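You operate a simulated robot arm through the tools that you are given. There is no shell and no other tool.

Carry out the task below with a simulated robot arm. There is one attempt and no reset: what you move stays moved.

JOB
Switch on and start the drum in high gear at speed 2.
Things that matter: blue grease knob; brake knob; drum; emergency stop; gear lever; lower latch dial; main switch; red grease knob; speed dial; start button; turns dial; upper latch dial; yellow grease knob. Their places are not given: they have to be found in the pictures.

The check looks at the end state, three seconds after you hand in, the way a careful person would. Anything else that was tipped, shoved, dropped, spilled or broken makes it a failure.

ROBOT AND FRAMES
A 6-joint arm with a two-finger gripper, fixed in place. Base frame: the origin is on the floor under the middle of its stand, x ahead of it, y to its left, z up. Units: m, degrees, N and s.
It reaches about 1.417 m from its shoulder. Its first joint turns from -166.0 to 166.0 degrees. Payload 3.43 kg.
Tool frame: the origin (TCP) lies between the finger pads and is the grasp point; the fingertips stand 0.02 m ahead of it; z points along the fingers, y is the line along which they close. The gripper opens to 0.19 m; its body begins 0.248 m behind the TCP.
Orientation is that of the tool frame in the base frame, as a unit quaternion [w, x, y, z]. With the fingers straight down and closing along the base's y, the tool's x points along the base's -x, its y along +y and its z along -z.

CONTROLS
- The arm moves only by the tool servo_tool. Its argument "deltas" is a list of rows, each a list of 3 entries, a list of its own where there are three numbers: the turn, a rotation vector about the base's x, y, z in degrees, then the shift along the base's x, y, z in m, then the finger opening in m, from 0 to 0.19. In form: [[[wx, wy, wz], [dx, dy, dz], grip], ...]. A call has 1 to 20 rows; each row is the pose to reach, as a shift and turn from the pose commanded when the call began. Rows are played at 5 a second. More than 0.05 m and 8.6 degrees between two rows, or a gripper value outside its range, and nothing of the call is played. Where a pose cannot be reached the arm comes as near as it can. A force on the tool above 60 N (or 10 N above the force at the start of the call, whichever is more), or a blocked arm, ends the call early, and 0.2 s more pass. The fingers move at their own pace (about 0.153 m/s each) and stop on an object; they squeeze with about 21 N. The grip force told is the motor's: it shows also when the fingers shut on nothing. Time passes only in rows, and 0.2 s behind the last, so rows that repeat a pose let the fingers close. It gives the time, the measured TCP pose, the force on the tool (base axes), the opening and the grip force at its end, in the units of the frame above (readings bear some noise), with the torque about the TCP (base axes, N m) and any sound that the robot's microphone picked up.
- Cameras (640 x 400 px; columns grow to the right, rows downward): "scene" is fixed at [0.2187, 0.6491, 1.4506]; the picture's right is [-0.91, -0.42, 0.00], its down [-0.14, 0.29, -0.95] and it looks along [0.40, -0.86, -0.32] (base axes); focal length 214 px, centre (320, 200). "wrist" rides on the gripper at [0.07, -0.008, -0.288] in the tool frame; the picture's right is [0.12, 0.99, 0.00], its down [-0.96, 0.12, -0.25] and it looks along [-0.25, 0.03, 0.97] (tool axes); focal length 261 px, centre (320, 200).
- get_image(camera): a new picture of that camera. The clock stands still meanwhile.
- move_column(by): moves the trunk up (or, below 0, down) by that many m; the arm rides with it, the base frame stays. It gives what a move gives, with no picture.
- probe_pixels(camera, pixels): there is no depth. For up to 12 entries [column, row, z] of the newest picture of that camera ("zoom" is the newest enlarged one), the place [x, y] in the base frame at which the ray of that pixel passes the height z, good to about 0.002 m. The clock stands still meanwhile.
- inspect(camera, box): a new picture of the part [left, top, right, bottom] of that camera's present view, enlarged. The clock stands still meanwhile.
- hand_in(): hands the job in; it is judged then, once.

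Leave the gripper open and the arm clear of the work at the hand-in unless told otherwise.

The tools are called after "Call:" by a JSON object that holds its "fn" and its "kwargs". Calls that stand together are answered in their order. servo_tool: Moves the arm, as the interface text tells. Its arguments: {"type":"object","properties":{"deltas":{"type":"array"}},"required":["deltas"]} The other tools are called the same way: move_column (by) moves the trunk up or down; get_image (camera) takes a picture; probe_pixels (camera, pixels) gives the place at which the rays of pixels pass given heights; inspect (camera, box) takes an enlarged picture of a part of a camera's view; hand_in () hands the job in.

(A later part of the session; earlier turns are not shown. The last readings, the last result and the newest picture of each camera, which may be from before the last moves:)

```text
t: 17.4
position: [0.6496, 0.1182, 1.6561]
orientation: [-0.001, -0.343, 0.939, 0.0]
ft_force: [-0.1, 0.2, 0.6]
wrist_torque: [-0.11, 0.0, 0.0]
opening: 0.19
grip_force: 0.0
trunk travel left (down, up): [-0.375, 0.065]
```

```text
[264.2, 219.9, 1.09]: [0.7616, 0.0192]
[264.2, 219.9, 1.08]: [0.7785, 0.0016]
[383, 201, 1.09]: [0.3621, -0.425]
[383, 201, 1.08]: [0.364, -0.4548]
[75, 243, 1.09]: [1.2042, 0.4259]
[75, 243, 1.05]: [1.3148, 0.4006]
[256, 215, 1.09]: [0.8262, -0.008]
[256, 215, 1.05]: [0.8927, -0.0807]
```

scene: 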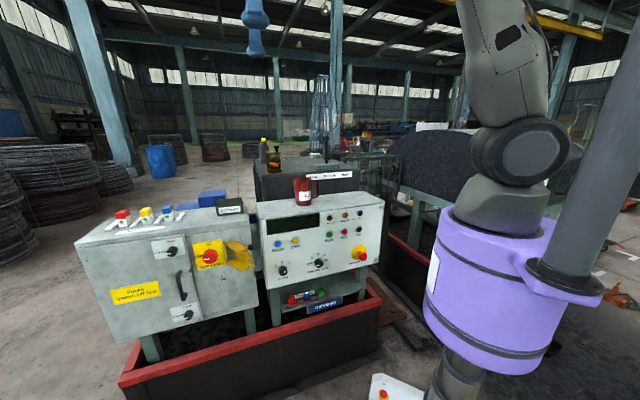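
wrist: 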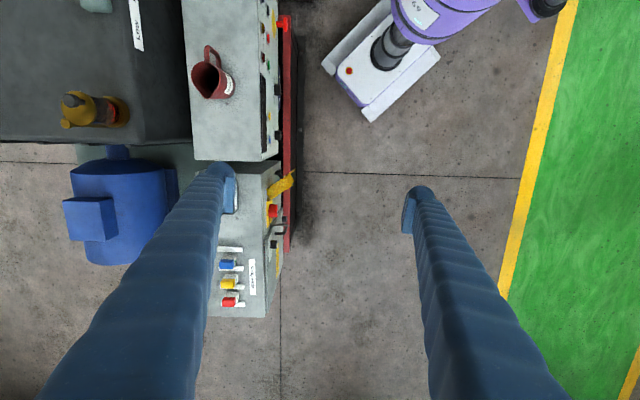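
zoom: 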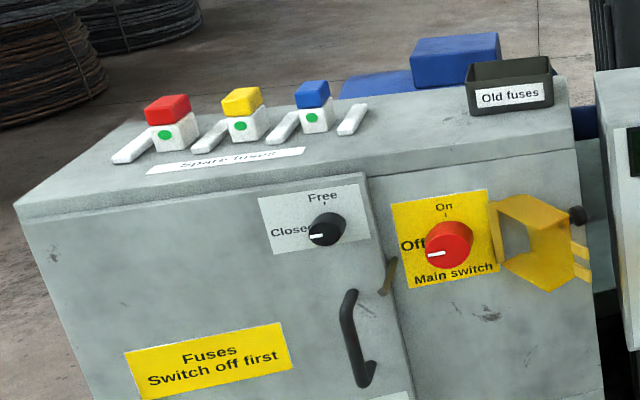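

The panel front is a vertical plane at 45° (n ≈ (−0.707,0.707), n·p ≈ −0.567), z from 0.72 to 1.08. I'll probe the rays of each control in the scene picture at two heights to fix their places.

Call:
{"fn": "get_image", "kwargs": {"camera": "scene"}}

Call:
{"fn": "probe_pixels", "kwargs": {"camera": "scene", "pixels": [[282.4, 268.5, 0.9], [282.4, 268.5, 0.8], [318.6, 262.5, 0.9], [318.6, 262.5, 0.8], [329.5, 234.5, 1.0], [329.5, 234.5, 0.9], [344.5, 231.8, 1.0], [344.5, 231.8, 0.9], [277.9, 244.1, 1.0], [277.9, 244.1, 0.9], [362.9, 256, 0.9], [362.9, 256, 0.8]]}}

Call:
{"fn": "probe_pixels", "kwargs": {"camera": "scene", "pixels": [[251.2, 226.4, 1.08], [251.2, 226.4, 1.04], [75, 243, 1.08], [75, 243, 1.04], [264.2, 219.9, 1.0], [383, 204, 1.07], [383, 204, 1.0], [209.5, 256.5, 1.0], [209.5, 256.5, 0.9], [172, 251, 1.0], [172, 251, 0.9], [246, 248, 1.0]]}}

```text
taken
```

scene: 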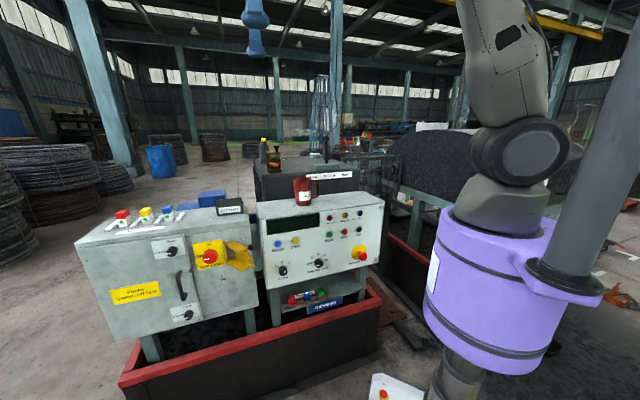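

```text
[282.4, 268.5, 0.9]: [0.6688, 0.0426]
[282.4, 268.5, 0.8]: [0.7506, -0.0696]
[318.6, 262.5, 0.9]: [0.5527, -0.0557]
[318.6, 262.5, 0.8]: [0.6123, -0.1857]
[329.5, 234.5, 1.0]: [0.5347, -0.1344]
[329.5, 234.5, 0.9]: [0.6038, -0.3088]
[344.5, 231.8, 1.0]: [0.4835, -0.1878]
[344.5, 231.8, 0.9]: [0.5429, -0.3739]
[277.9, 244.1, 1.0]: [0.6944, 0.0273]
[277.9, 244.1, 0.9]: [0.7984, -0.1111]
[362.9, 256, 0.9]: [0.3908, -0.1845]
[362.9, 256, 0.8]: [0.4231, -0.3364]
```

```text
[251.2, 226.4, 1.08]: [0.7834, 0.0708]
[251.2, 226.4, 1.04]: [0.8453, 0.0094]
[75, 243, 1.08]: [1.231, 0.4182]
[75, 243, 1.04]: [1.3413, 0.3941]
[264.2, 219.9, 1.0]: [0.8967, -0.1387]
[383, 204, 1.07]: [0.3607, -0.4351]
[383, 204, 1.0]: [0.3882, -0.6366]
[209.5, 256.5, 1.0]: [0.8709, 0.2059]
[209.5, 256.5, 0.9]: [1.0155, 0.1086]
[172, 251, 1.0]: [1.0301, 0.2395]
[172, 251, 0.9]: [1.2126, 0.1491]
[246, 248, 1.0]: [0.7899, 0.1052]
```

From these: Start ≈ (0.572,−0.230,0.945), Stop ≈ (0.515,−0.287,0.947), speed dial ≈ (0.743,−0.059,0.81), turns dial ≈ (0.614,−0.188,0.80), Reset ≈ (0.752,−0.050,0.944). Next I tilt the tool toward the panels (45°) and come down a little, in free air in front of them, for a frontal look.

Call:
{"fn": "servo_tool", "kwargs": {"deltas": [[[-5, -5, 0], [-0.02, 0.01, -0.03], 0.19], [[-10, -10, 0], [-0.04, 0.02, -0.06], 0.19], [[-15, -15, 0], [-0.06, 0.03, -0.09], 0.19], [[-20, -20, 0], [-0.08, 0.04, -0.12], 0.19], [[-25, -25, 0], [-0.1, 0.05, -0.15], 0.19], [[-30, -30, 0], [-0.12, 0.06, -0.18], 0.19], [[-35, -35, 0], [-0.12, 0.07, -0.21], 0.19], [[-37, -37, 0], [-0.12, 0.08, -0.24], 0.19]]}}

Call:
{"fn": "get_image", "kwargs": {"camera": "wrist"}}

Call:
{"fn": "get_image", "kwargs": {"camera": "scene"}}

```text
t: 19.2
position: [0.5743, 0.1465, 1.5339]
orientation: [0.257, -0.192, 0.885, -0.337]
ft_force: [0.4, 0.4, 0.0]
wrist_torque: [0.11, -0.04, 0.09]
opening: 0.1899
grip_force: 0.0
trunk travel left (down, up): [-0.375, 0.065]
stopped in row 8: the arm was blocked; the commanded pose is now the measured one
```

```text
taken
```

wrist: 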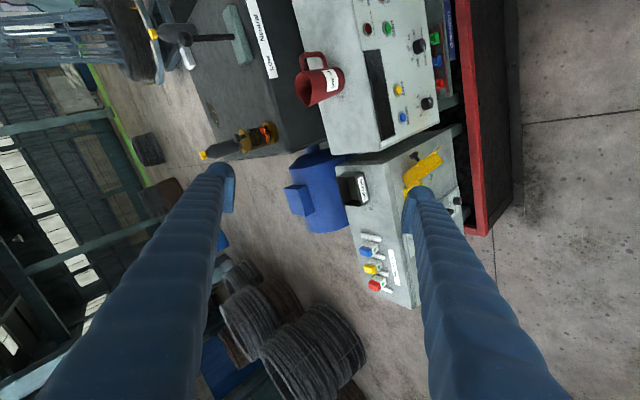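

```text
taken
```

scene: 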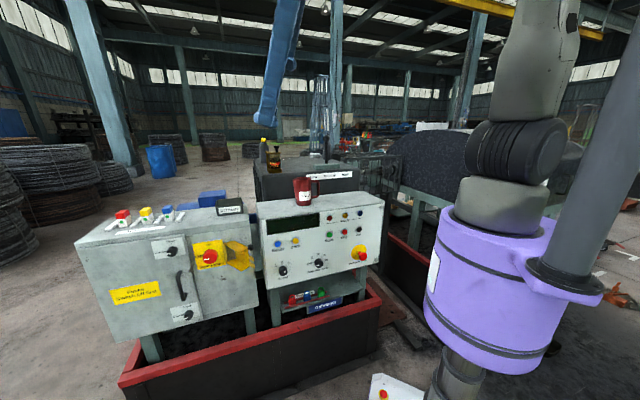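

The arm reported being blocked at about 50° tilt (likely a joint limit — no force). The panels are low, so lowering the trunk will make horizontal approaches easier. The TCP at (0.574,0.147,1.53) is ~0.25 m in front of both fronts, so I lower by 0.25 m.

Call:
{"fn": "move_column", "kwargs": {"by": -0.25}}

Call:
{"fn": "get_image", "kwargs": {"camera": "scene"}}

Call:
{"fn": "get_image", "kwargs": {"camera": "wrist"}}

```text
t: 21.8
position: [0.5746, 0.1493, 1.2842]
orientation: [0.259, -0.193, 0.884, -0.338]
ft_force: [-0.7, 0.1, 0.0]
wrist_torque: [-0.02, 0.0, -0.04]
opening: 0.1901
grip_force: 0.1
trunk travel left (down, up): [-0.125, 0.315]
```

```text
taken
```

scene: 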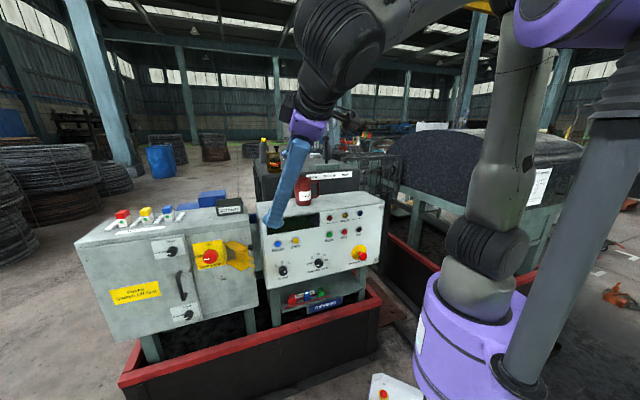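

```text
taken
```

wrist: 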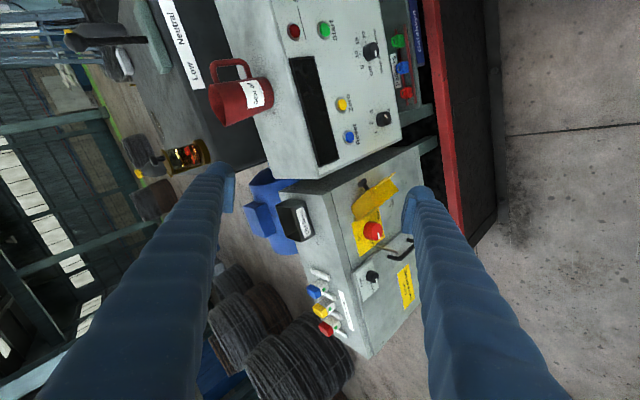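

Good view now. Let me zoom in on the panel, cabinet and lever from the wrist camera, and look at the drum side now visible in the scene.

Call:
{"fn": "inspect", "kwargs": {"camera": "wrist", "box": [270, 0, 430, 190]}}

Call:
{"fn": "inspect", "kwargs": {"camera": "wrist", "box": [280, 150, 440, 360]}}

Call:
{"fn": "inspect", "kwargs": {"camera": "wrist", "box": [40, 0, 280, 200]}}

Call:
{"fn": "inspect", "kwargs": {"camera": "scene", "box": [380, 110, 600, 300]}}

```text
2.11 times, centred on (350, 95) of wrist
```

zoom: 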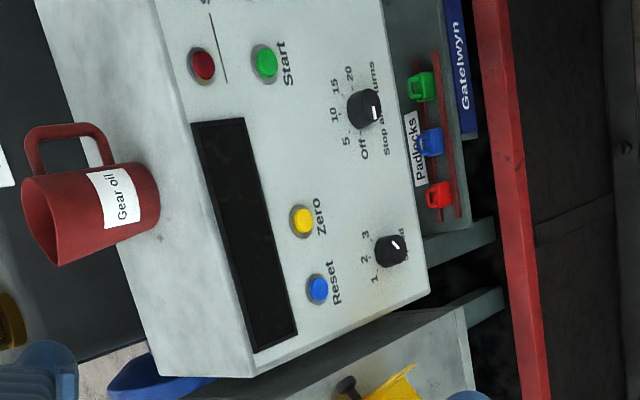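

```text
1.90 times, centred on (360, 255) of wrist
```

zoom: 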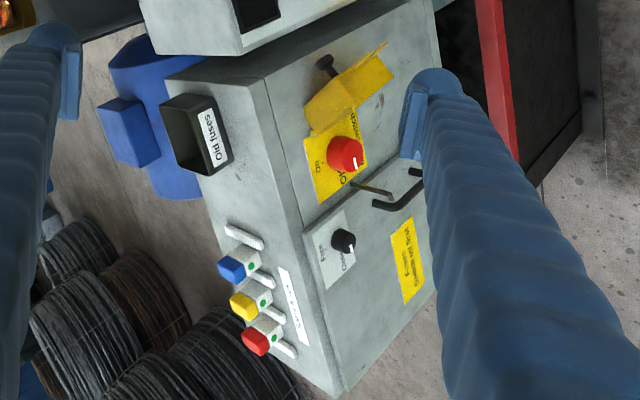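

```text
2.00 times, centred on (160, 100) of wrist
```

zoom: 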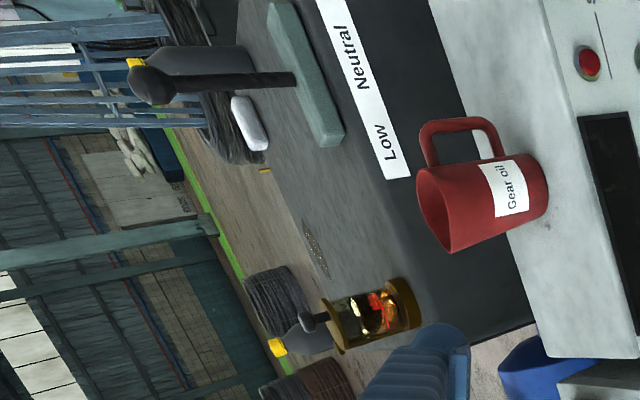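

```text
2.11 times, centred on (490, 205) of scene
```

zoom: 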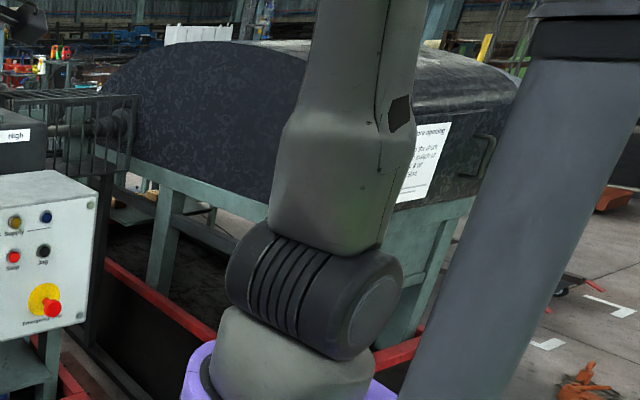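

I'll cross-check the speed dial and other positions from this wrist view: speed dial (383,119), turns dial (370,51), Start (325,30), Reset (350,137), main switch knob (373,231), upper latch (371,276), black knob by hasp.

Call:
{"fn": "probe_pixels", "kwargs": {"camera": "wrist", "pixels": [[383.2, 118.7, 0.81], [383.2, 118.7, 0.79], [371, 51, 0.81], [371, 51, 0.79], [325, 30.5, 0.95], [325, 30.5, 0.93], [349, 137, 0.95], [349, 137, 0.93], [373, 231, 1.0], [373, 231, 0.95], [371, 276, 1.0], [371, 276, 0.95]]}}

Call:
{"fn": "probe_pixels", "kwargs": {"camera": "scene", "pixels": [[209.5, 256.5, 0.98], [209.5, 256.5, 0.95], [171.5, 251.5, 0.98], [171.5, 251.5, 0.95], [250, 247, 1.0], [250, 247, 0.95]]}}

```text
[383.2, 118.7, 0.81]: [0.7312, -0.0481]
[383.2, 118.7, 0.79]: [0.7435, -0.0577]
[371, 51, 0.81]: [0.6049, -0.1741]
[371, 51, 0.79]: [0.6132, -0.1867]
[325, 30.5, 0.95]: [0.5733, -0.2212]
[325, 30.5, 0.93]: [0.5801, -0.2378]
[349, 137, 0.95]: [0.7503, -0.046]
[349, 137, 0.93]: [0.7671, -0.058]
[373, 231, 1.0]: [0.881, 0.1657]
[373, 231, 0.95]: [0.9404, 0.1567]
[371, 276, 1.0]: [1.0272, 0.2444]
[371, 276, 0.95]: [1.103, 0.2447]
```

```text
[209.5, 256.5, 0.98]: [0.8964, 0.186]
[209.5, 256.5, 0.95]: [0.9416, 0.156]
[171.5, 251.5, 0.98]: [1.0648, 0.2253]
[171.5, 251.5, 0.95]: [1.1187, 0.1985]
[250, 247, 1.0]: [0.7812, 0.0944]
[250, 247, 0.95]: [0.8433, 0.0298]
```

Main switch knob centre triangulates to ≈ (0.941,0.156,0.95), upper latch ≈ (1.026,0.245,1.00); the cabinet front is also at 45° (y−x ≈ −0.81). I'll bring the tool horizontal, pointing at the main switch (direction (0.707,−0.707,0)), fingers closing vertically, 0.2 m off the cabinet front.

Call:
{"fn": "servo_tool", "kwargs": {"deltas": [[[-4.42, -1.24, 0.44], [0.0238, 0.0136, -0.0334], 0.12], [[-8.84, -2.48, 0.88], [0.0475, 0.0272, -0.0668], 0.12], [[-13.26, -3.72, 1.32], [0.0713, 0.0407, -0.1002], 0.12], [[-17.68, -4.96, 1.76], [0.0951, 0.0543, -0.1336], 0.12], [[-22.1, -6.2, 2.2], [0.1189, 0.0679, -0.167], 0.12], [[-26.52, -7.44, 2.64], [0.1426, 0.0815, -0.2004], 0.12], [[-30.94, -8.68, 3.08], [0.1664, 0.0951, -0.2338], 0.12], [[-35.36, -9.92, 3.52], [0.1902, 0.1086, -0.2672], 0.12], [[-39.78, -11.16, 3.96], [0.2139, 0.1222, -0.3006], 0.12], [[-44.2, -12.4, 4.4], [0.2377, 0.1358, -0.334], 0.12]]}}

Call:
{"fn": "get_image", "kwargs": {"camera": "wrist"}}

Call:
{"fn": "get_image", "kwargs": {"camera": "scene"}}

```text
t: 22.4
position: [0.6107, 0.1423, 1.3281]
orientation: [0.33, -0.148, 0.864, -0.349]
ft_force: [-0.3, -1.4, 0.6]
wrist_torque: [0.11, 0.01, 0.19]
opening: 0.1202
grip_force: 0.1
trunk travel left (down, up): [-0.125, 0.315]
stopped in row 3: the arm was blocked; the commanded pose is now the measured one
```

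```text
taken
```

wrist: 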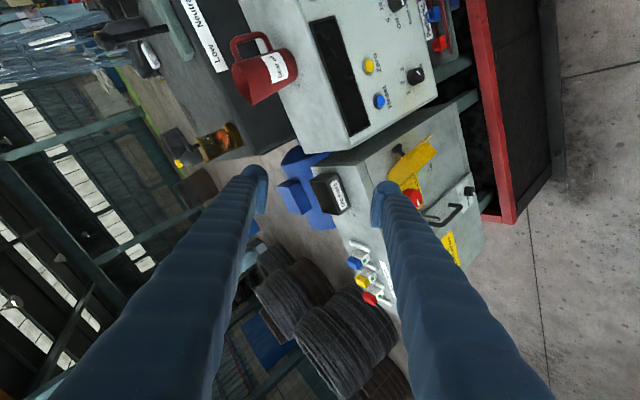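

```text
taken
```

scene: 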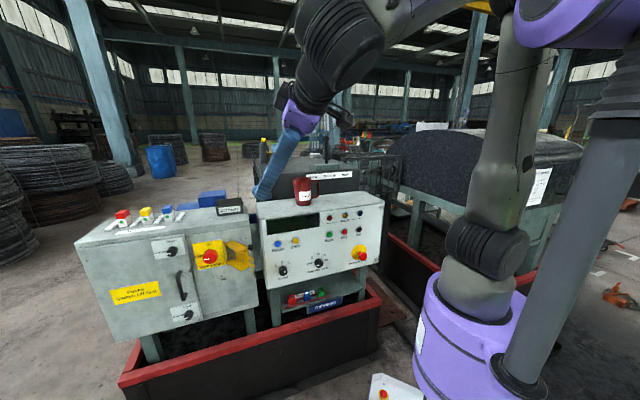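

The block seems to come from the folded elbow getting close to the mast behind the robot. I'll first move outward along (+x,+y), with orientation unchanged, so the arm unfolds; the path stays ~0.25 m in front of the panels and above them.

Call:
{"fn": "servo_tool", "kwargs": {"deltas": [[[0, 0, 0], [0.033, 0.033, 0], 0.12], [[0, 0, 0], [0.066, 0.066, 0], 0.12], [[0, 0, 0], [0.1, 0.1, 0], 0.12], [[0, 0, 0], [0.133, 0.133, 0], 0.12], [[0, 0, 0], [0.166, 0.166, 0], 0.12], [[0, 0, 0], [0.2, 0.2, 0], 0.12]]}}

Call:
{"fn": "get_image", "kwargs": {"camera": "scene"}}

Call:
{"fn": "get_image", "kwargs": {"camera": "wrist"}}

```text
t: 23.2
position: [0.6614, 0.1902, 1.4395]
orientation: [0.392, -0.103, 0.865, -0.297]
ft_force: [-1.2, -0.9, 0.2]
wrist_torque: [0.16, 0.03, 0.27]
opening: 0.1197
grip_force: 0.0
trunk travel left (down, up): [-0.125, 0.315]
stopped in row 3: the arm was blocked; the commanded pose is now the measured one
```

```text
taken
```

scene: 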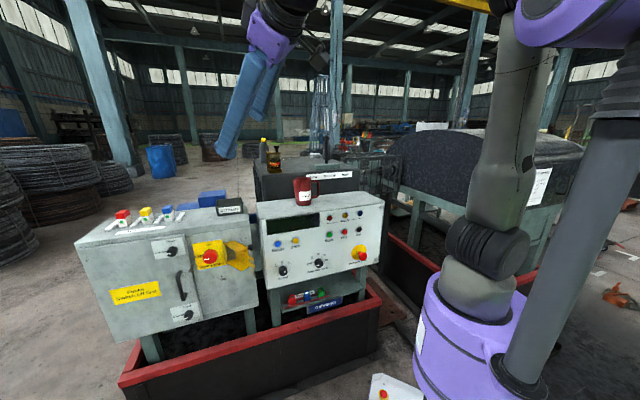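

```text
taken
```

wrist: 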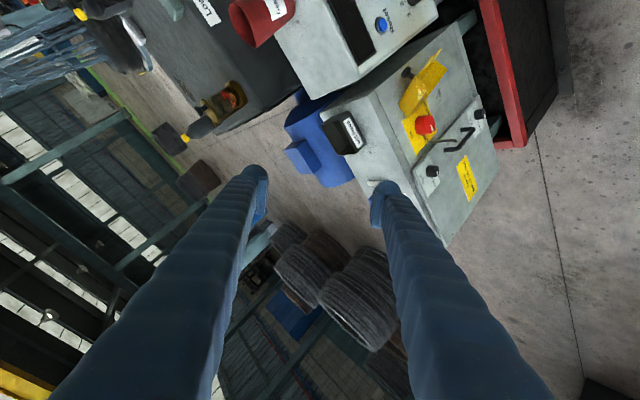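

The forearm moved but the upper arm did not — J1/J2 appear held. Let me look closely at the elbow/mast area in the scene picture.

Call:
{"fn": "inspect", "kwargs": {"camera": "scene", "box": [420, 0, 640, 200]}}

Call:
{"fn": "inspect", "kwargs": {"camera": "scene", "box": [400, 200, 640, 400]}}

```text
2.00 times, centred on (530, 100) of scene
```

zoom: 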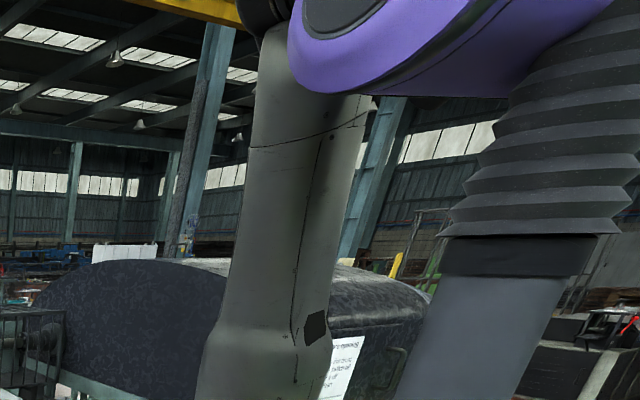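

```text
2.00 times, centred on (520, 300) of scene
```

zoom: 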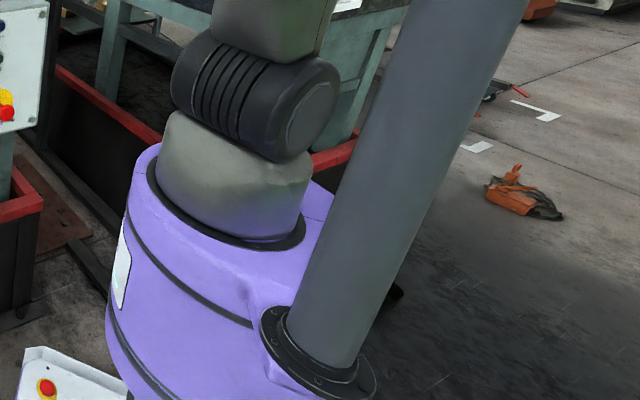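

I see the purple elbow is against the bellows of the post on the robot's left. I need the elbow forward: i.e. shoulder high, tool low. First I free it: tilt the tool back toward vertical and swing toward −y, staying in front of and above the panel.

Call:
{"fn": "servo_tool", "kwargs": {"deltas": [[[3.6, 6.1, 0], [0.0, -0.02, -0.0], 0.12], [[7.2, 12.3, 0], [0.0, -0.04, -0.0], 0.12], [[10.8, 18.4, 0], [0.0, -0.06, -0.01], 0.12], [[14.4, 24.6, 0], [0.0, -0.08, -0.02], 0.12], [[18.1, 30.8, 0], [0.0, -0.1, -0.03], 0.12], [[21.7, 37.0, 0], [0.0, -0.12, -0.04], 0.12], [[25.3, 43.1, 0], [0.0, -0.14, -0.05], 0.12]]}}

Call:
{"fn": "get_image", "kwargs": {"camera": "scene"}}

```text
t: 24.8
position: [0.6685, 0.057, 1.3798]
orientation: [0.056, -0.125, 0.989, -0.049]
ft_force: [0.6, 0.4, -0.2]
wrist_torque: [-0.03, 0.05, -0.04]
opening: 0.1204
grip_force: 0.1
trunk travel left (down, up): [-0.125, 0.315]
```

```text
taken
```

scene: 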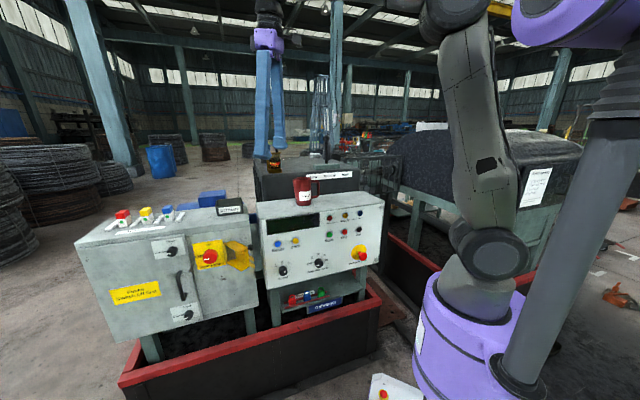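

The arm is free again. Now I raise the trunk fully (0.315 m) so the arm reaches downward with its elbow forward; TCP goes to about z=1.69.

Call:
{"fn": "move_column", "kwargs": {"by": 0.31}}

Call:
{"fn": "get_image", "kwargs": {"camera": "scene"}}

```text
t: 27.9
position: [0.6677, 0.0581, 1.6892]
orientation: [0.057, -0.125, 0.989, -0.05]
ft_force: [0.7, -0.4, 0.2]
wrist_torque: [0.01, -0.04, 0.01]
opening: 0.1202
grip_force: 0.1
trunk travel left (down, up): [-0.435, 0.005]
```

```text
taken
```

scene: 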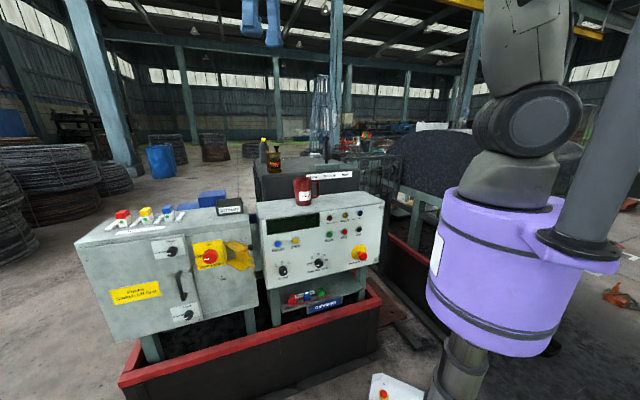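

Trunk is up. I do the gear lever first while power is off: its ball is at ≈ (0.738,−0.562,1.39), rod down to ≈1.26, slot along e = (0.707,0.707) with High toward −e. I'll carry the open gripper, pointing down, to above it at z≈1.64 with the fingers set to straddle the rod along e.

Call:
{"fn": "servo_tool", "kwargs": {"deltas": [[[0.58, 0.29, -4.23], [0.0048, -0.0436, -0.003], 0.14], [[1.17, 0.57, -8.46], [0.0096, -0.0871, -0.006], 0.14], [[1.75, 0.86, -12.7], [0.0144, -0.1307, -0.009], 0.14], [[2.33, 1.15, -16.9], [0.0192, -0.1743, -0.012], 0.14], [[2.92, 1.43, -21.2], [0.024, -0.2179, -0.015], 0.14], [[3.5, 1.72, -25.4], [0.0288, -0.2614, -0.018], 0.14], [[4.09, 2.0, -29.6], [0.0337, -0.305, -0.021], 0.14], [[4.67, 2.29, -33.9], [0.0385, -0.3486, -0.024], 0.14], [[5.25, 2.58, -38.1], [0.0433, -0.3921, -0.027], 0.14], [[5.84, 2.86, -42.3], [0.0481, -0.4357, -0.03], 0.14], [[6.42, 3.15, -46.6], [0.0529, -0.4793, -0.033], 0.14], [[7.0, 3.44, -50.8], [0.0577, -0.5229, -0.036], 0.14], [[7.59, 3.72, -55.0], [0.0625, -0.5664, -0.039], 0.14], [[8.17, 4.01, -59.25], [0.0673, -0.61, -0.042], 0.14]]}}

Call:
{"fn": "get_image", "kwargs": {"camera": "wrist"}}

Call:
{"fn": "get_image", "kwargs": {"camera": "scene"}}

```text
t: 30.9
position: [0.6879, -0.4967, 1.615]
orientation: [0.003, 0.366, 0.931, -0.002]
ft_force: [0.5, 1.7, 0.6]
wrist_torque: [-0.21, 0.05, -0.07]
opening: 0.1401
grip_force: 0.0
out of reach, approached as far as the arm can: row 12, 13, 14
trunk travel left (down, up): [-0.435, 0.005]
```

```text
taken
```

wrist: 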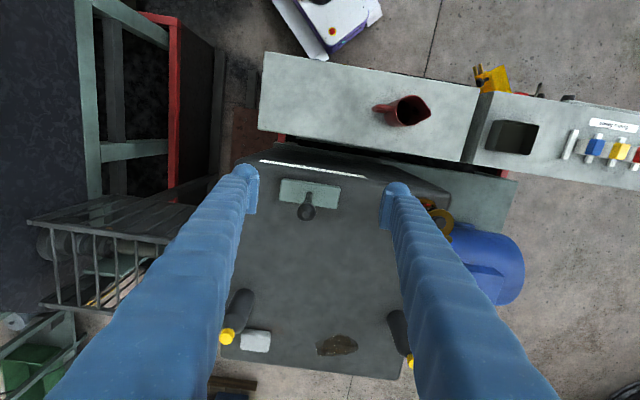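

```text
taken
```

scene: 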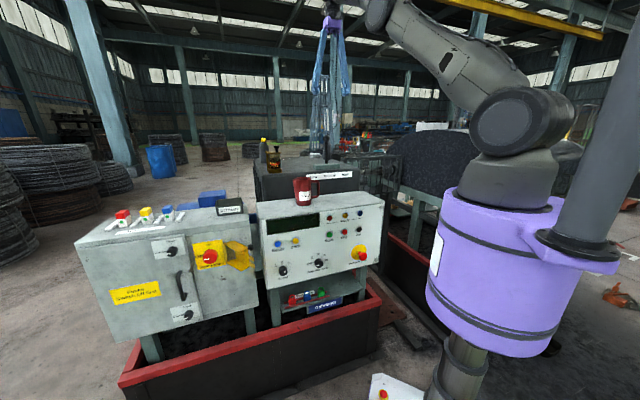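

The reach limit stopped it a bit short (r=0.85 at this height); lower it will reach further. Let me measure the ball and rod in this picture: ball (306,212), rod foot (308,197).

Call:
{"fn": "inspect", "kwargs": {"camera": "wrist", "box": [240, 150, 400, 250]}}

Call:
{"fn": "probe_pixels", "kwargs": {"camera": "wrist", "pixels": [[306, 212, 1.39], [306, 212, 1.36], [309, 197, 1.26], [309, 197, 1.23], [281, 190, 1.25], [340, 197, 1.25], [285, 167, 1.2], [345, 176, 1.2]]}}

```text
4.00 times, centred on (320, 200) of wrist
```

zoom: 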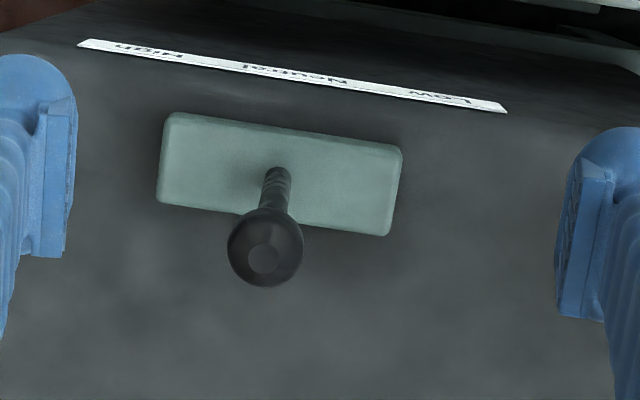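

```text
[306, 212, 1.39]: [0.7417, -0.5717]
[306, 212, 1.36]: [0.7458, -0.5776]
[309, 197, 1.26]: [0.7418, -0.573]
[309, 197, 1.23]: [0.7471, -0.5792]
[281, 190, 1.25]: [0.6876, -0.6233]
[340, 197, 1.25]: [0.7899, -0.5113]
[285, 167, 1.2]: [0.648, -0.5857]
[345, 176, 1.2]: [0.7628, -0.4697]
```

Ball and rod are at (0.742,−0.572). I move over it and down to z=1.48 (tips 1.46, ball top ≈1.41).

Call:
{"fn": "servo_tool", "kwargs": {"deltas": [[[0, 0, 0], [0.0, 0.0, -0.04], 0.14], [[0, 0, 0], [0.015, -0.02, -0.08], 0.14], [[0, 0, 0], [0.034, -0.045, -0.11], 0.14], [[0, 0, 0], [0.054, -0.075, -0.135], 0.14], [[0, 0, 0], [0.054, -0.075, -0.135], 0.14]]}}

Call:
{"fn": "get_image", "kwargs": {"camera": "wrist"}}

Call:
{"fn": "inspect", "kwargs": {"camera": "scene", "box": [250, 80, 400, 210]}}

```text
t: 32.1
position: [0.7289, -0.5615, 1.4825]
orientation: [0.002, 0.383, 0.924, 0.0]
ft_force: [-0.6, -0.9, 0.8]
wrist_torque: [0.05, -0.11, 0.02]
opening: 0.1399
grip_force: 0.0
out of reach, approached as far as the arm can: row 4, 5
trunk travel left (down, up): [-0.435, 0.005]
```

```text
taken
```

wrist: 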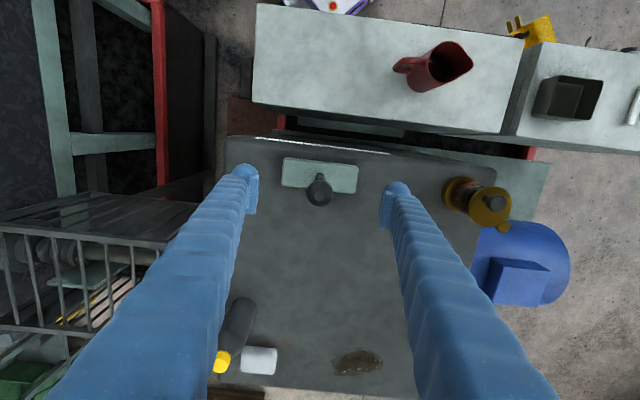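

```text
3.08 times, centred on (325, 145) of scene
```

zoom: 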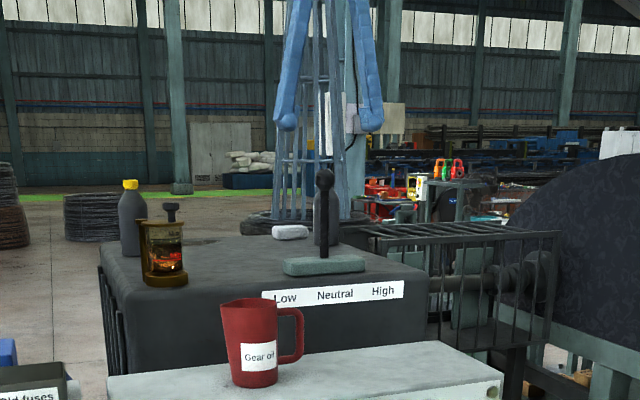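

The lever's ball is centred between the fingers (319,190). I descend to z≈1.345 (tips at 1.325, above the block top ≈1.26) and then narrow the fingers to a loose cage of 0.06 around the rod.

Call:
{"fn": "servo_tool", "kwargs": {"deltas": [[[0, 0, 0], [0.005, -0.004, -0.04], 0.14], [[0, 0, 0], [0.01, -0.008, -0.08], 0.14], [[0, 0, 0], [0.013, -0.0105, -0.11], 0.14], [[0, 0, 0], [0.013, -0.0105, -0.1375], 0.14], [[0, 0, 0], [0.013, -0.0105, -0.1375], 0.07], [[0, 0, 0], [0.013, -0.0105, -0.1375], 0.06], [[0, 0, 0], [0.013, -0.0105, -0.1375], 0.06]]}}

Call:
{"fn": "get_image", "kwargs": {"camera": "wrist"}}

Call:
{"fn": "inspect", "kwargs": {"camera": "scene", "box": [250, 80, 400, 210]}}

```text
t: 33.7
position: [0.7457, -0.5724, 1.3423]
orientation: [0.001, 0.382, 0.924, 0.001]
ft_force: [0.2, 0.0, 0.8]
wrist_torque: [0.06, -0.02, 0.06]
opening: 0.06
grip_force: 0.0
trunk travel left (down, up): [-0.435, 0.005]
```

```text
taken
```

wrist: 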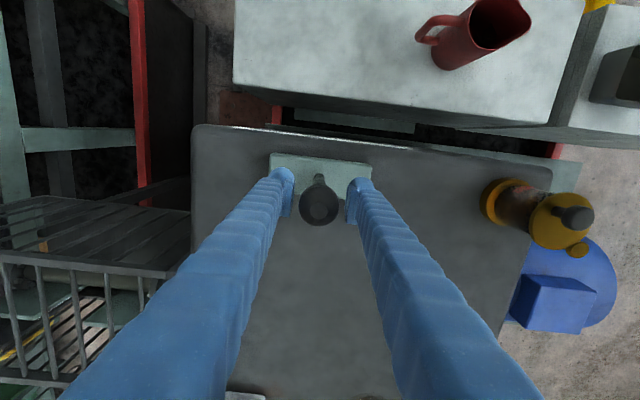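

```text
3.08 times, centred on (325, 145) of scene
```

zoom: 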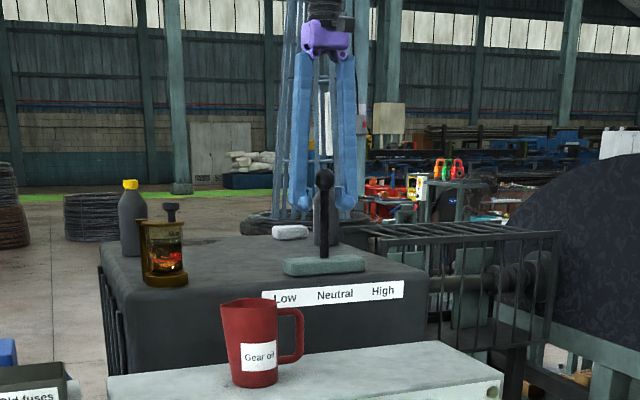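

The rod is caged (ball at (319,203)). I now push toward High, direction (−0.707,−0.707), 4 cm first, watching force and sound.

Call:
{"fn": "servo_tool", "kwargs": {"deltas": [[[0, 0, 0], [-0.0071, -0.0071, 0], 0.06], [[0, 0, 0], [-0.0141, -0.0141, 0], 0.06], [[0, 0, 0], [-0.0212, -0.0212, 0], 0.06], [[0, 0, 0], [-0.0283, -0.0283, 0], 0.06]]}}

Call:
{"fn": "get_image", "kwargs": {"camera": "wrist"}}

Call:
{"fn": "inspect", "kwargs": {"camera": "scene", "box": [250, 80, 400, 210]}}

```text
t: 34.7
position: [0.72, -0.6029, 1.3444]
orientation: [0.001, 0.383, 0.924, 0.0]
ft_force: [-0.6, 1.5, -2.4]
wrist_torque: [-0.09, 0.03, 0.0]
opening: 0.0604
grip_force: 0.2
trunk travel left (down, up): [-0.435, 0.005]
```

```text
taken
```

wrist: 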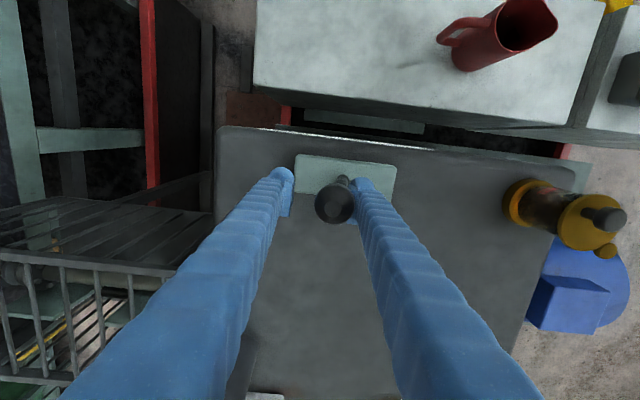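

```text
3.08 times, centred on (325, 145) of scene
```

zoom: 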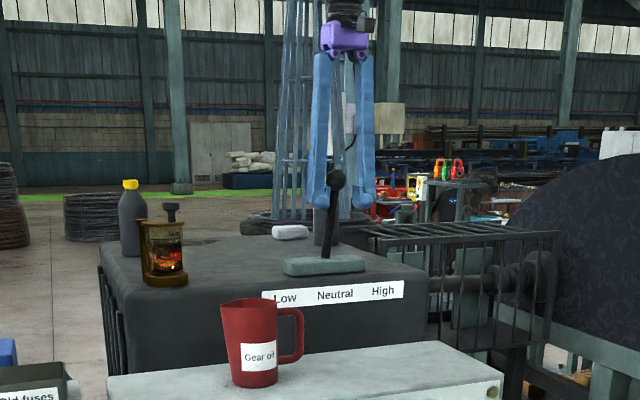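

The lever is tilting toward High with almost no force. I push another 4 cm, lowering slightly with the arc.

Call:
{"fn": "servo_tool", "kwargs": {"deltas": [[[0, 0, 0], [-0.0071, -0.0071, -0.002], 0.06], [[0, 0, 0], [-0.0141, -0.0141, -0.004], 0.06], [[0, 0, 0], [-0.0212, -0.0212, -0.006], 0.06], [[0, 0, 0], [-0.0283, -0.0283, -0.008], 0.06]]}}

Call:
{"fn": "get_image", "kwargs": {"camera": "wrist"}}

Call:
{"fn": "inspect", "kwargs": {"camera": "scene", "box": [250, 80, 400, 210]}}

```text
t: 35.7
position: [0.69, -0.6296, 1.3356]
orientation: [0.0, 0.383, 0.924, 0.0]
ft_force: [0.1, -0.6, -0.8]
wrist_torque: [0.04, -0.01, -0.03]
opening: 0.06
grip_force: 0.0
trunk travel left (down, up): [-0.435, 0.005]
```

```text
taken
```

wrist: 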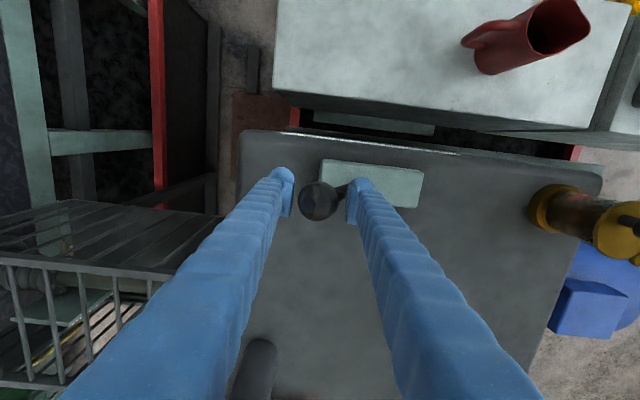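

```text
3.08 times, centred on (325, 145) of scene
```

zoom: 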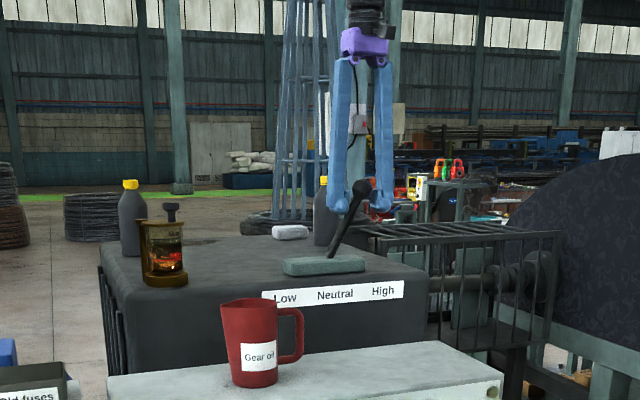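

The lever snapped ahead into the High detent (ball now centred between fingers, tilted ~30°, no force). I'll nudge 2 cm more in small steps to check it's at its stop.

Call:
{"fn": "servo_tool", "kwargs": {"deltas": [[[0, 0, 0], [-0.0042, -0.0042, -0.001], 0.06], [[0, 0, 0], [-0.0078, -0.0078, -0.002], 0.06], [[0, 0, 0], [-0.0106, -0.0106, -0.003], 0.06], [[0, 0, 0], [-0.0134, -0.0134, -0.004], 0.06]]}}

Call:
{"fn": "get_image", "kwargs": {"camera": "wrist"}}

```text
t: 36.7
position: [0.6828, -0.6371, 1.3335]
orientation: [0.002, 0.382, 0.924, 0.0]
ft_force: [20.4, 25.5, 5.5]
wrist_torque: [0.59, -0.32, 0.09]
opening: 0.0795
grip_force: 16.8
trunk travel left (down, up): [-0.435, 0.005]
```

```text
taken
```

wrist: 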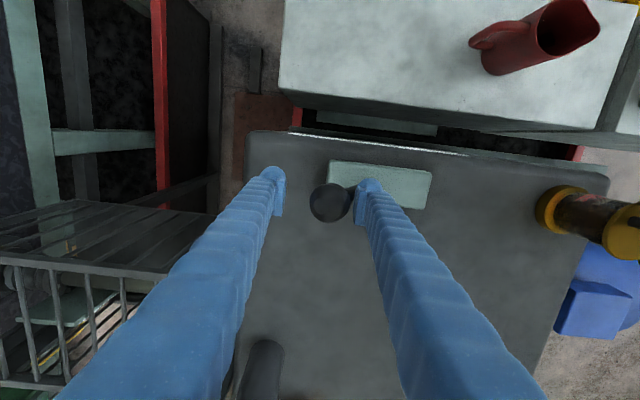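

Firm stop felt (≈33 N): the lever is fully in High. I back off 1.3 cm, open to 0.14 and lift straight up.

Call:
{"fn": "servo_tool", "kwargs": {"deltas": [[[0, 0, 0], [0.006, 0.006, 0], 0.08], [[0, 0, 0], [0.009, 0.009, 0], 0.14], [[0, 0, 0], [0.007, 0.007, 0.0], 0.14], [[0, 0, 0], [0.003, 0.003, 0.03], 0.14], [[0, 0, 0], [0.0, 0.0, 0.07], 0.14], [[0, 0, 0], [0, 0, 0.11], 0.14], [[0, 0, 0], [-0.0, 0.0, 0.15], 0.14]]}}

Call:
{"fn": "get_image", "kwargs": {"camera": "wrist"}}

Call:
{"fn": "inspect", "kwargs": {"camera": "scene", "box": [250, 80, 400, 210]}}

```text
t: 38.3
position: [0.6709, -0.6358, 1.4811]
orientation: [0.002, 0.384, 0.923, -0.001]
ft_force: [-0.7, 2.1, 1.1]
wrist_torque: [-0.35, -0.11, 0.0]
opening: 0.1399
grip_force: 0.0
out of reach, approached as far as the arm can: row 7
trunk travel left (down, up): [-0.435, 0.005]
```

```text
taken
```

wrist: 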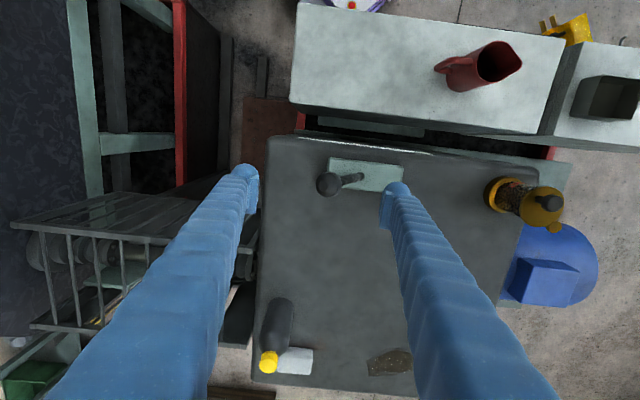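

```text
3.08 times, centred on (325, 145) of scene
```

zoom: 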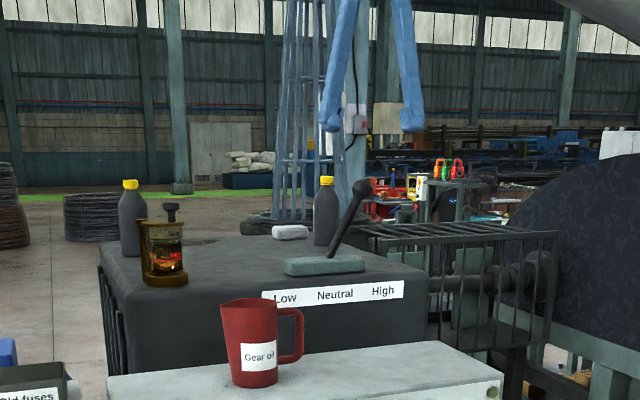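

The lever stays in High. While I'm here, let me look closer around the cage and behind the gearbox for the brake / grease knobs.

Call:
{"fn": "inspect", "kwargs": {"camera": "wrist", "box": [0, 170, 280, 400]}}

Call:
{"fn": "inspect", "kwargs": {"camera": "wrist", "box": [400, 140, 640, 400]}}

```text
1.74 times, centred on (140, 285) of wrist
```

zoom: 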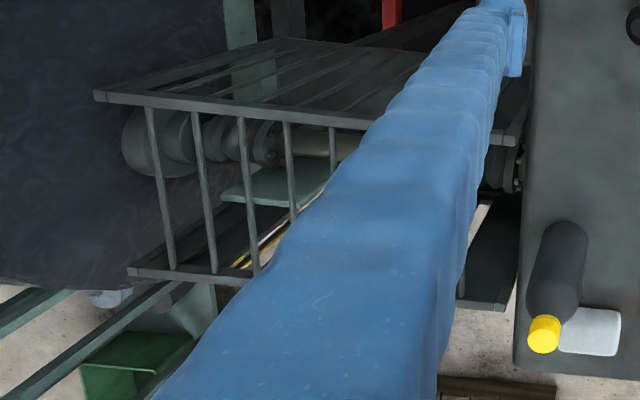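

```text
1.54 times, centred on (520, 270) of wrist
```

zoom: 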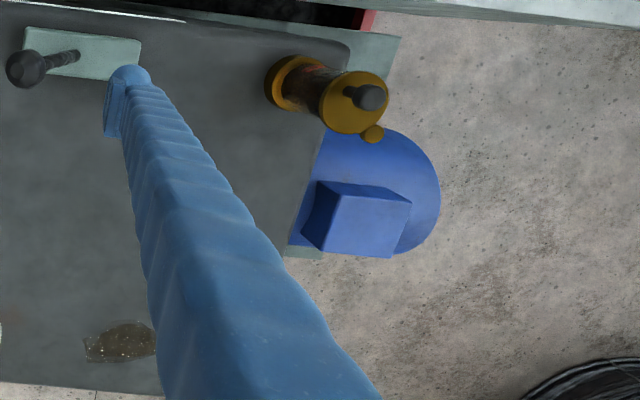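

No further knobs visible here. I go back over the panel (z≈1.45, above the mug at ≈1.28) to a point in front of it, (0.55,−0.05,1.45).

Call:
{"fn": "servo_tool", "kwargs": {"deltas": [[[0, 0, 0], [-0.0093, 0.045, -0.002], 0.14], [[0, 0, 0], [-0.0186, 0.09, -0.005], 0.14], [[0, 0, 0], [-0.0279, 0.135, -0.007], 0.14], [[0, 0, 0], [-0.0372, 0.18, -0.009], 0.14], [[0, 0, 0], [-0.0465, 0.225, -0.012], 0.14], [[0, 0, 0], [-0.0558, 0.27, -0.014], 0.14], [[0, 0, 0], [-0.0651, 0.315, -0.016], 0.14], [[0, 0, 0], [-0.0745, 0.36, -0.019], 0.14], [[0, 0, 0], [-0.0838, 0.405, -0.021], 0.14], [[0, 0, 0], [-0.0931, 0.45, -0.023], 0.14], [[0, 0, 0], [-0.1024, 0.495, -0.026], 0.14], [[0, 0, 0], [-0.1117, 0.54, -0.028], 0.14], [[0, 0, 0], [-0.121, 0.585, -0.031], 0.14]]}}

Call:
{"fn": "get_image", "kwargs": {"camera": "wrist"}}

Call:
{"fn": "get_image", "kwargs": {"camera": "scene"}}

```text
t: 41.1
position: [0.5468, -0.0504, 1.4492]
orientation: [0.002, 0.383, 0.924, -0.001]
ft_force: [-0.3, -0.5, 1.0]
wrist_torque: [-0.03, -0.02, -0.01]
opening: 0.1401
grip_force: 0.1
trunk travel left (down, up): [-0.435, 0.005]
```

```text
taken
```

wrist: 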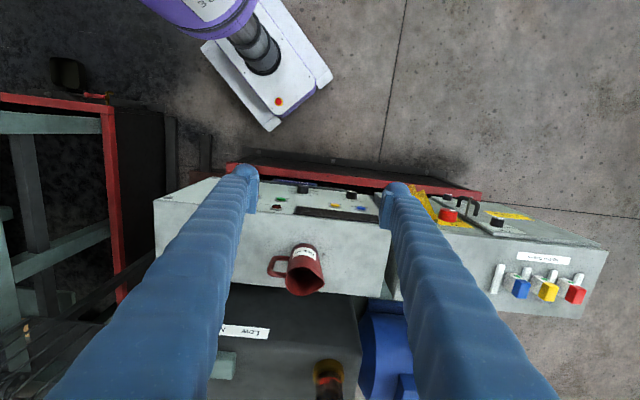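

```text
taken
```

scene: 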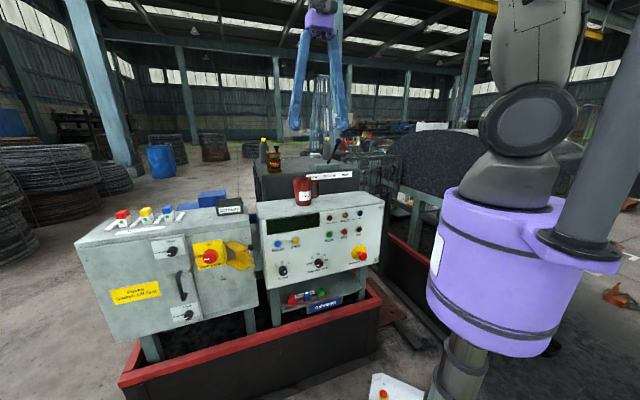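

I descend vertically in front of the panel (0.14 m off its face) to z≈1.10 before tilting, to keep the elbow forward.

Call:
{"fn": "servo_tool", "kwargs": {"deltas": [[[0, 0, 0], [0, 0.0, -0.044], 0.12], [[0, 0, 0], [0, 0.005, -0.088], 0.12], [[0, 0, 0], [0, 0.01, -0.132], 0.12], [[0, 0, 0], [0, 0.015, -0.176], 0.12], [[0, 0, 0], [0, 0.02, -0.22], 0.12], [[0, 0, 0], [0, 0.025, -0.264], 0.12], [[0, 0, 0], [0, 0.03, -0.308], 0.12], [[0, 0, 0], [0, 0.03, -0.35], 0.12]]}}

Call:
{"fn": "servo_tool", "kwargs": {"deltas": [[[-3.5, -3.5, 0], [0.007, 0.009, -0.015], 0.1], [[-7.1, -7.1, 0], [0.014, 0.017, -0.03], 0.1], [[-10.6, -10.6, 0], [0.021, 0.026, -0.045], 0.1], [[-14.1, -14.1, 0], [0.028, 0.034, -0.06], 0.1], [[-17.7, -17.7, 0], [0.035, 0.043, -0.075], 0.1], [[-21.2, -21.2, 0], [0.042, 0.051, -0.09], 0.1], [[-24.7, -24.7, 0], [0.05, 0.06, -0.105], 0.1], [[-28.3, -28.3, 0], [0.057, 0.068, -0.12], 0.1], [[-31.8, -31.8, 0], [0.064, 0.077, -0.135], 0.1], [[-35.4, -35.4, 0], [0.073, 0.085, -0.15], 0.1]]}}

Call:
{"fn": "get_image", "kwargs": {"camera": "wrist"}}

Call:
{"fn": "get_image", "kwargs": {"camera": "scene"}}

```text
t: 42.9
position: [0.5511, -0.0194, 1.0954]
orientation: [0.001, 0.382, 0.924, 0.0]
ft_force: [0.0, 0.1, -0.3]
wrist_torque: [-0.02, 0.1, 0.02]
opening: 0.1204
grip_force: 0.1
trunk travel left (down, up): [-0.435, 0.005]
```

```text
t: 45.1
position: [0.684, 0.1109, 0.9791]
orientation: [0.363, 0.347, 0.841, -0.202]
ft_force: [-0.1, 1.5, 0.3]
wrist_torque: [-0.22, -0.02, -0.13]
opening: 0.1
grip_force: 0.0
out of reach, approached as far as the arm can: row 2, 3, 4, 5, 6, 7, 8, 9, 10
trunk travel left (down, up): [-0.435, 0.005]
```

```text
taken
```

wrist: 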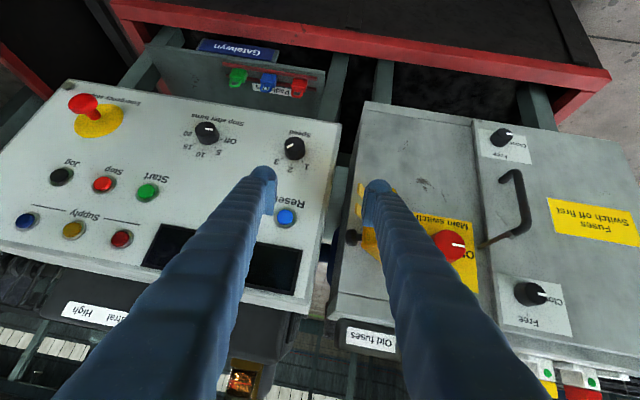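

```text
taken
```

scene: 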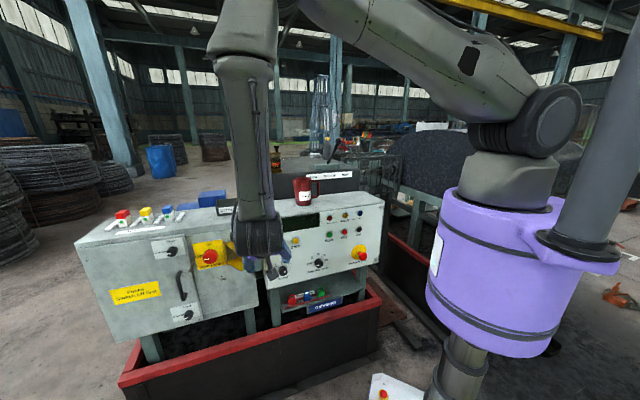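

Excellent — a clear (upside-down) frontal view. Let me zoom to read the dial pointers, and look at the black knob by the guard.

Call:
{"fn": "inspect", "kwargs": {"camera": "wrist", "box": [180, 90, 350, 240]}}

Call:
{"fn": "inspect", "kwargs": {"camera": "wrist", "box": [330, 150, 560, 340]}}

Call:
{"fn": "inspect", "kwargs": {"camera": "wrist", "box": [0, 70, 180, 260]}}

```text
2.67 times, centred on (265, 165) of wrist
```

zoom: 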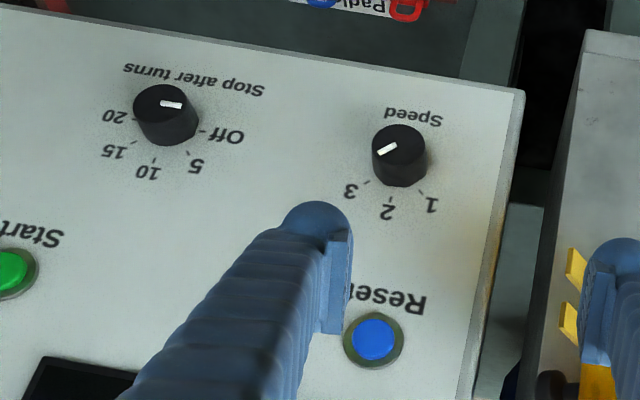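

```text
2.11 times, centred on (445, 245) of wrist
```

zoom: 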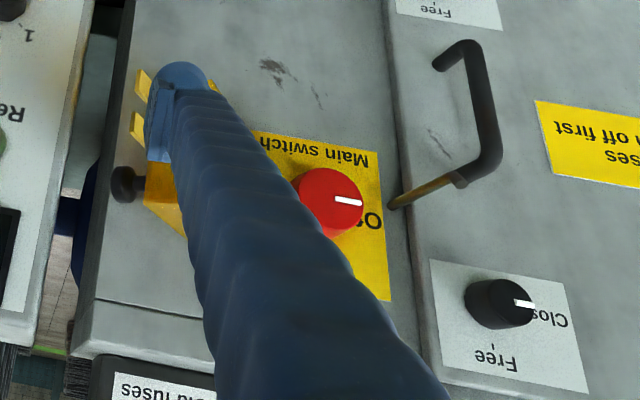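

```text
2.11 times, centred on (90, 165) of wrist
```

zoom: 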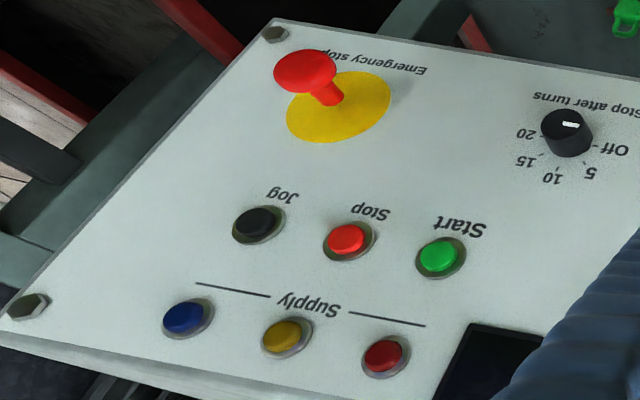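

Speed dial reads 3, turns Off; Speed labels are at ±45° around 2. Now I go to a pre-approach 8 cm off the speed dial, tool 35° from above, fingers pinching left–right (opening 0.08).

Call:
{"fn": "servo_tool", "kwargs": {"deltas": [[[-0.15, -1.3, 0.4], [0.0, -0.019, -0.03], 0.08], [[-0.29, -2.6, 0.8], [0.001, -0.038, -0.06], 0.08], [[-0.44, -3.9, 1.2], [0.001, -0.057, -0.09], 0.08], [[-0.58, -5.2, 1.6], [0.001, -0.075, -0.12], 0.08], [[-0.73, -6.5, 2.0], [0.002, -0.094, -0.15], 0.08], [[-0.87, -7.83, 2.42], [0.002, -0.113, -0.179], 0.08], [[-0.87, -7.83, 2.42], [0.002, -0.113, -0.179], 0.08]]}}

Call:
{"fn": "get_image", "kwargs": {"camera": "wrist"}}

Call:
{"fn": "get_image", "kwargs": {"camera": "scene"}}

```text
t: 46.7
position: [0.7647, 0.0508, 0.8045]
orientation: [0.393, 0.34, 0.824, -0.226]
ft_force: [-0.3, -0.2, 0.5]
wrist_torque: [-0.02, -0.02, -0.02]
opening: 0.08
grip_force: 0.1
out of reach, approached as far as the arm can: row 1, 2, 3, 4, 5, 6, 7
trunk travel left (down, up): [-0.435, 0.005]
```

```text
taken
```

wrist: 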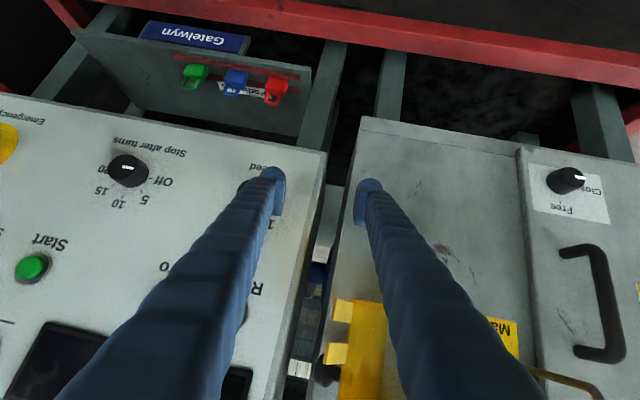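

```text
taken
```

scene: 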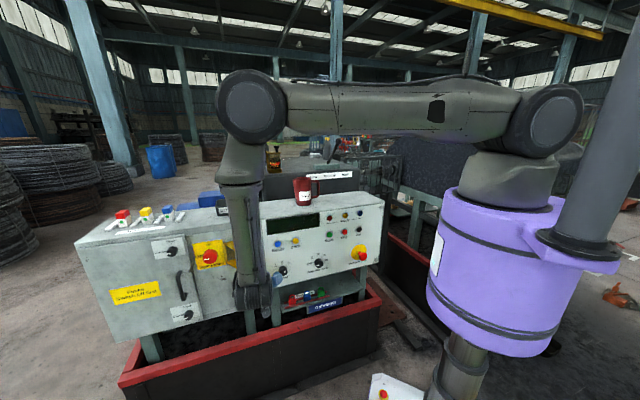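

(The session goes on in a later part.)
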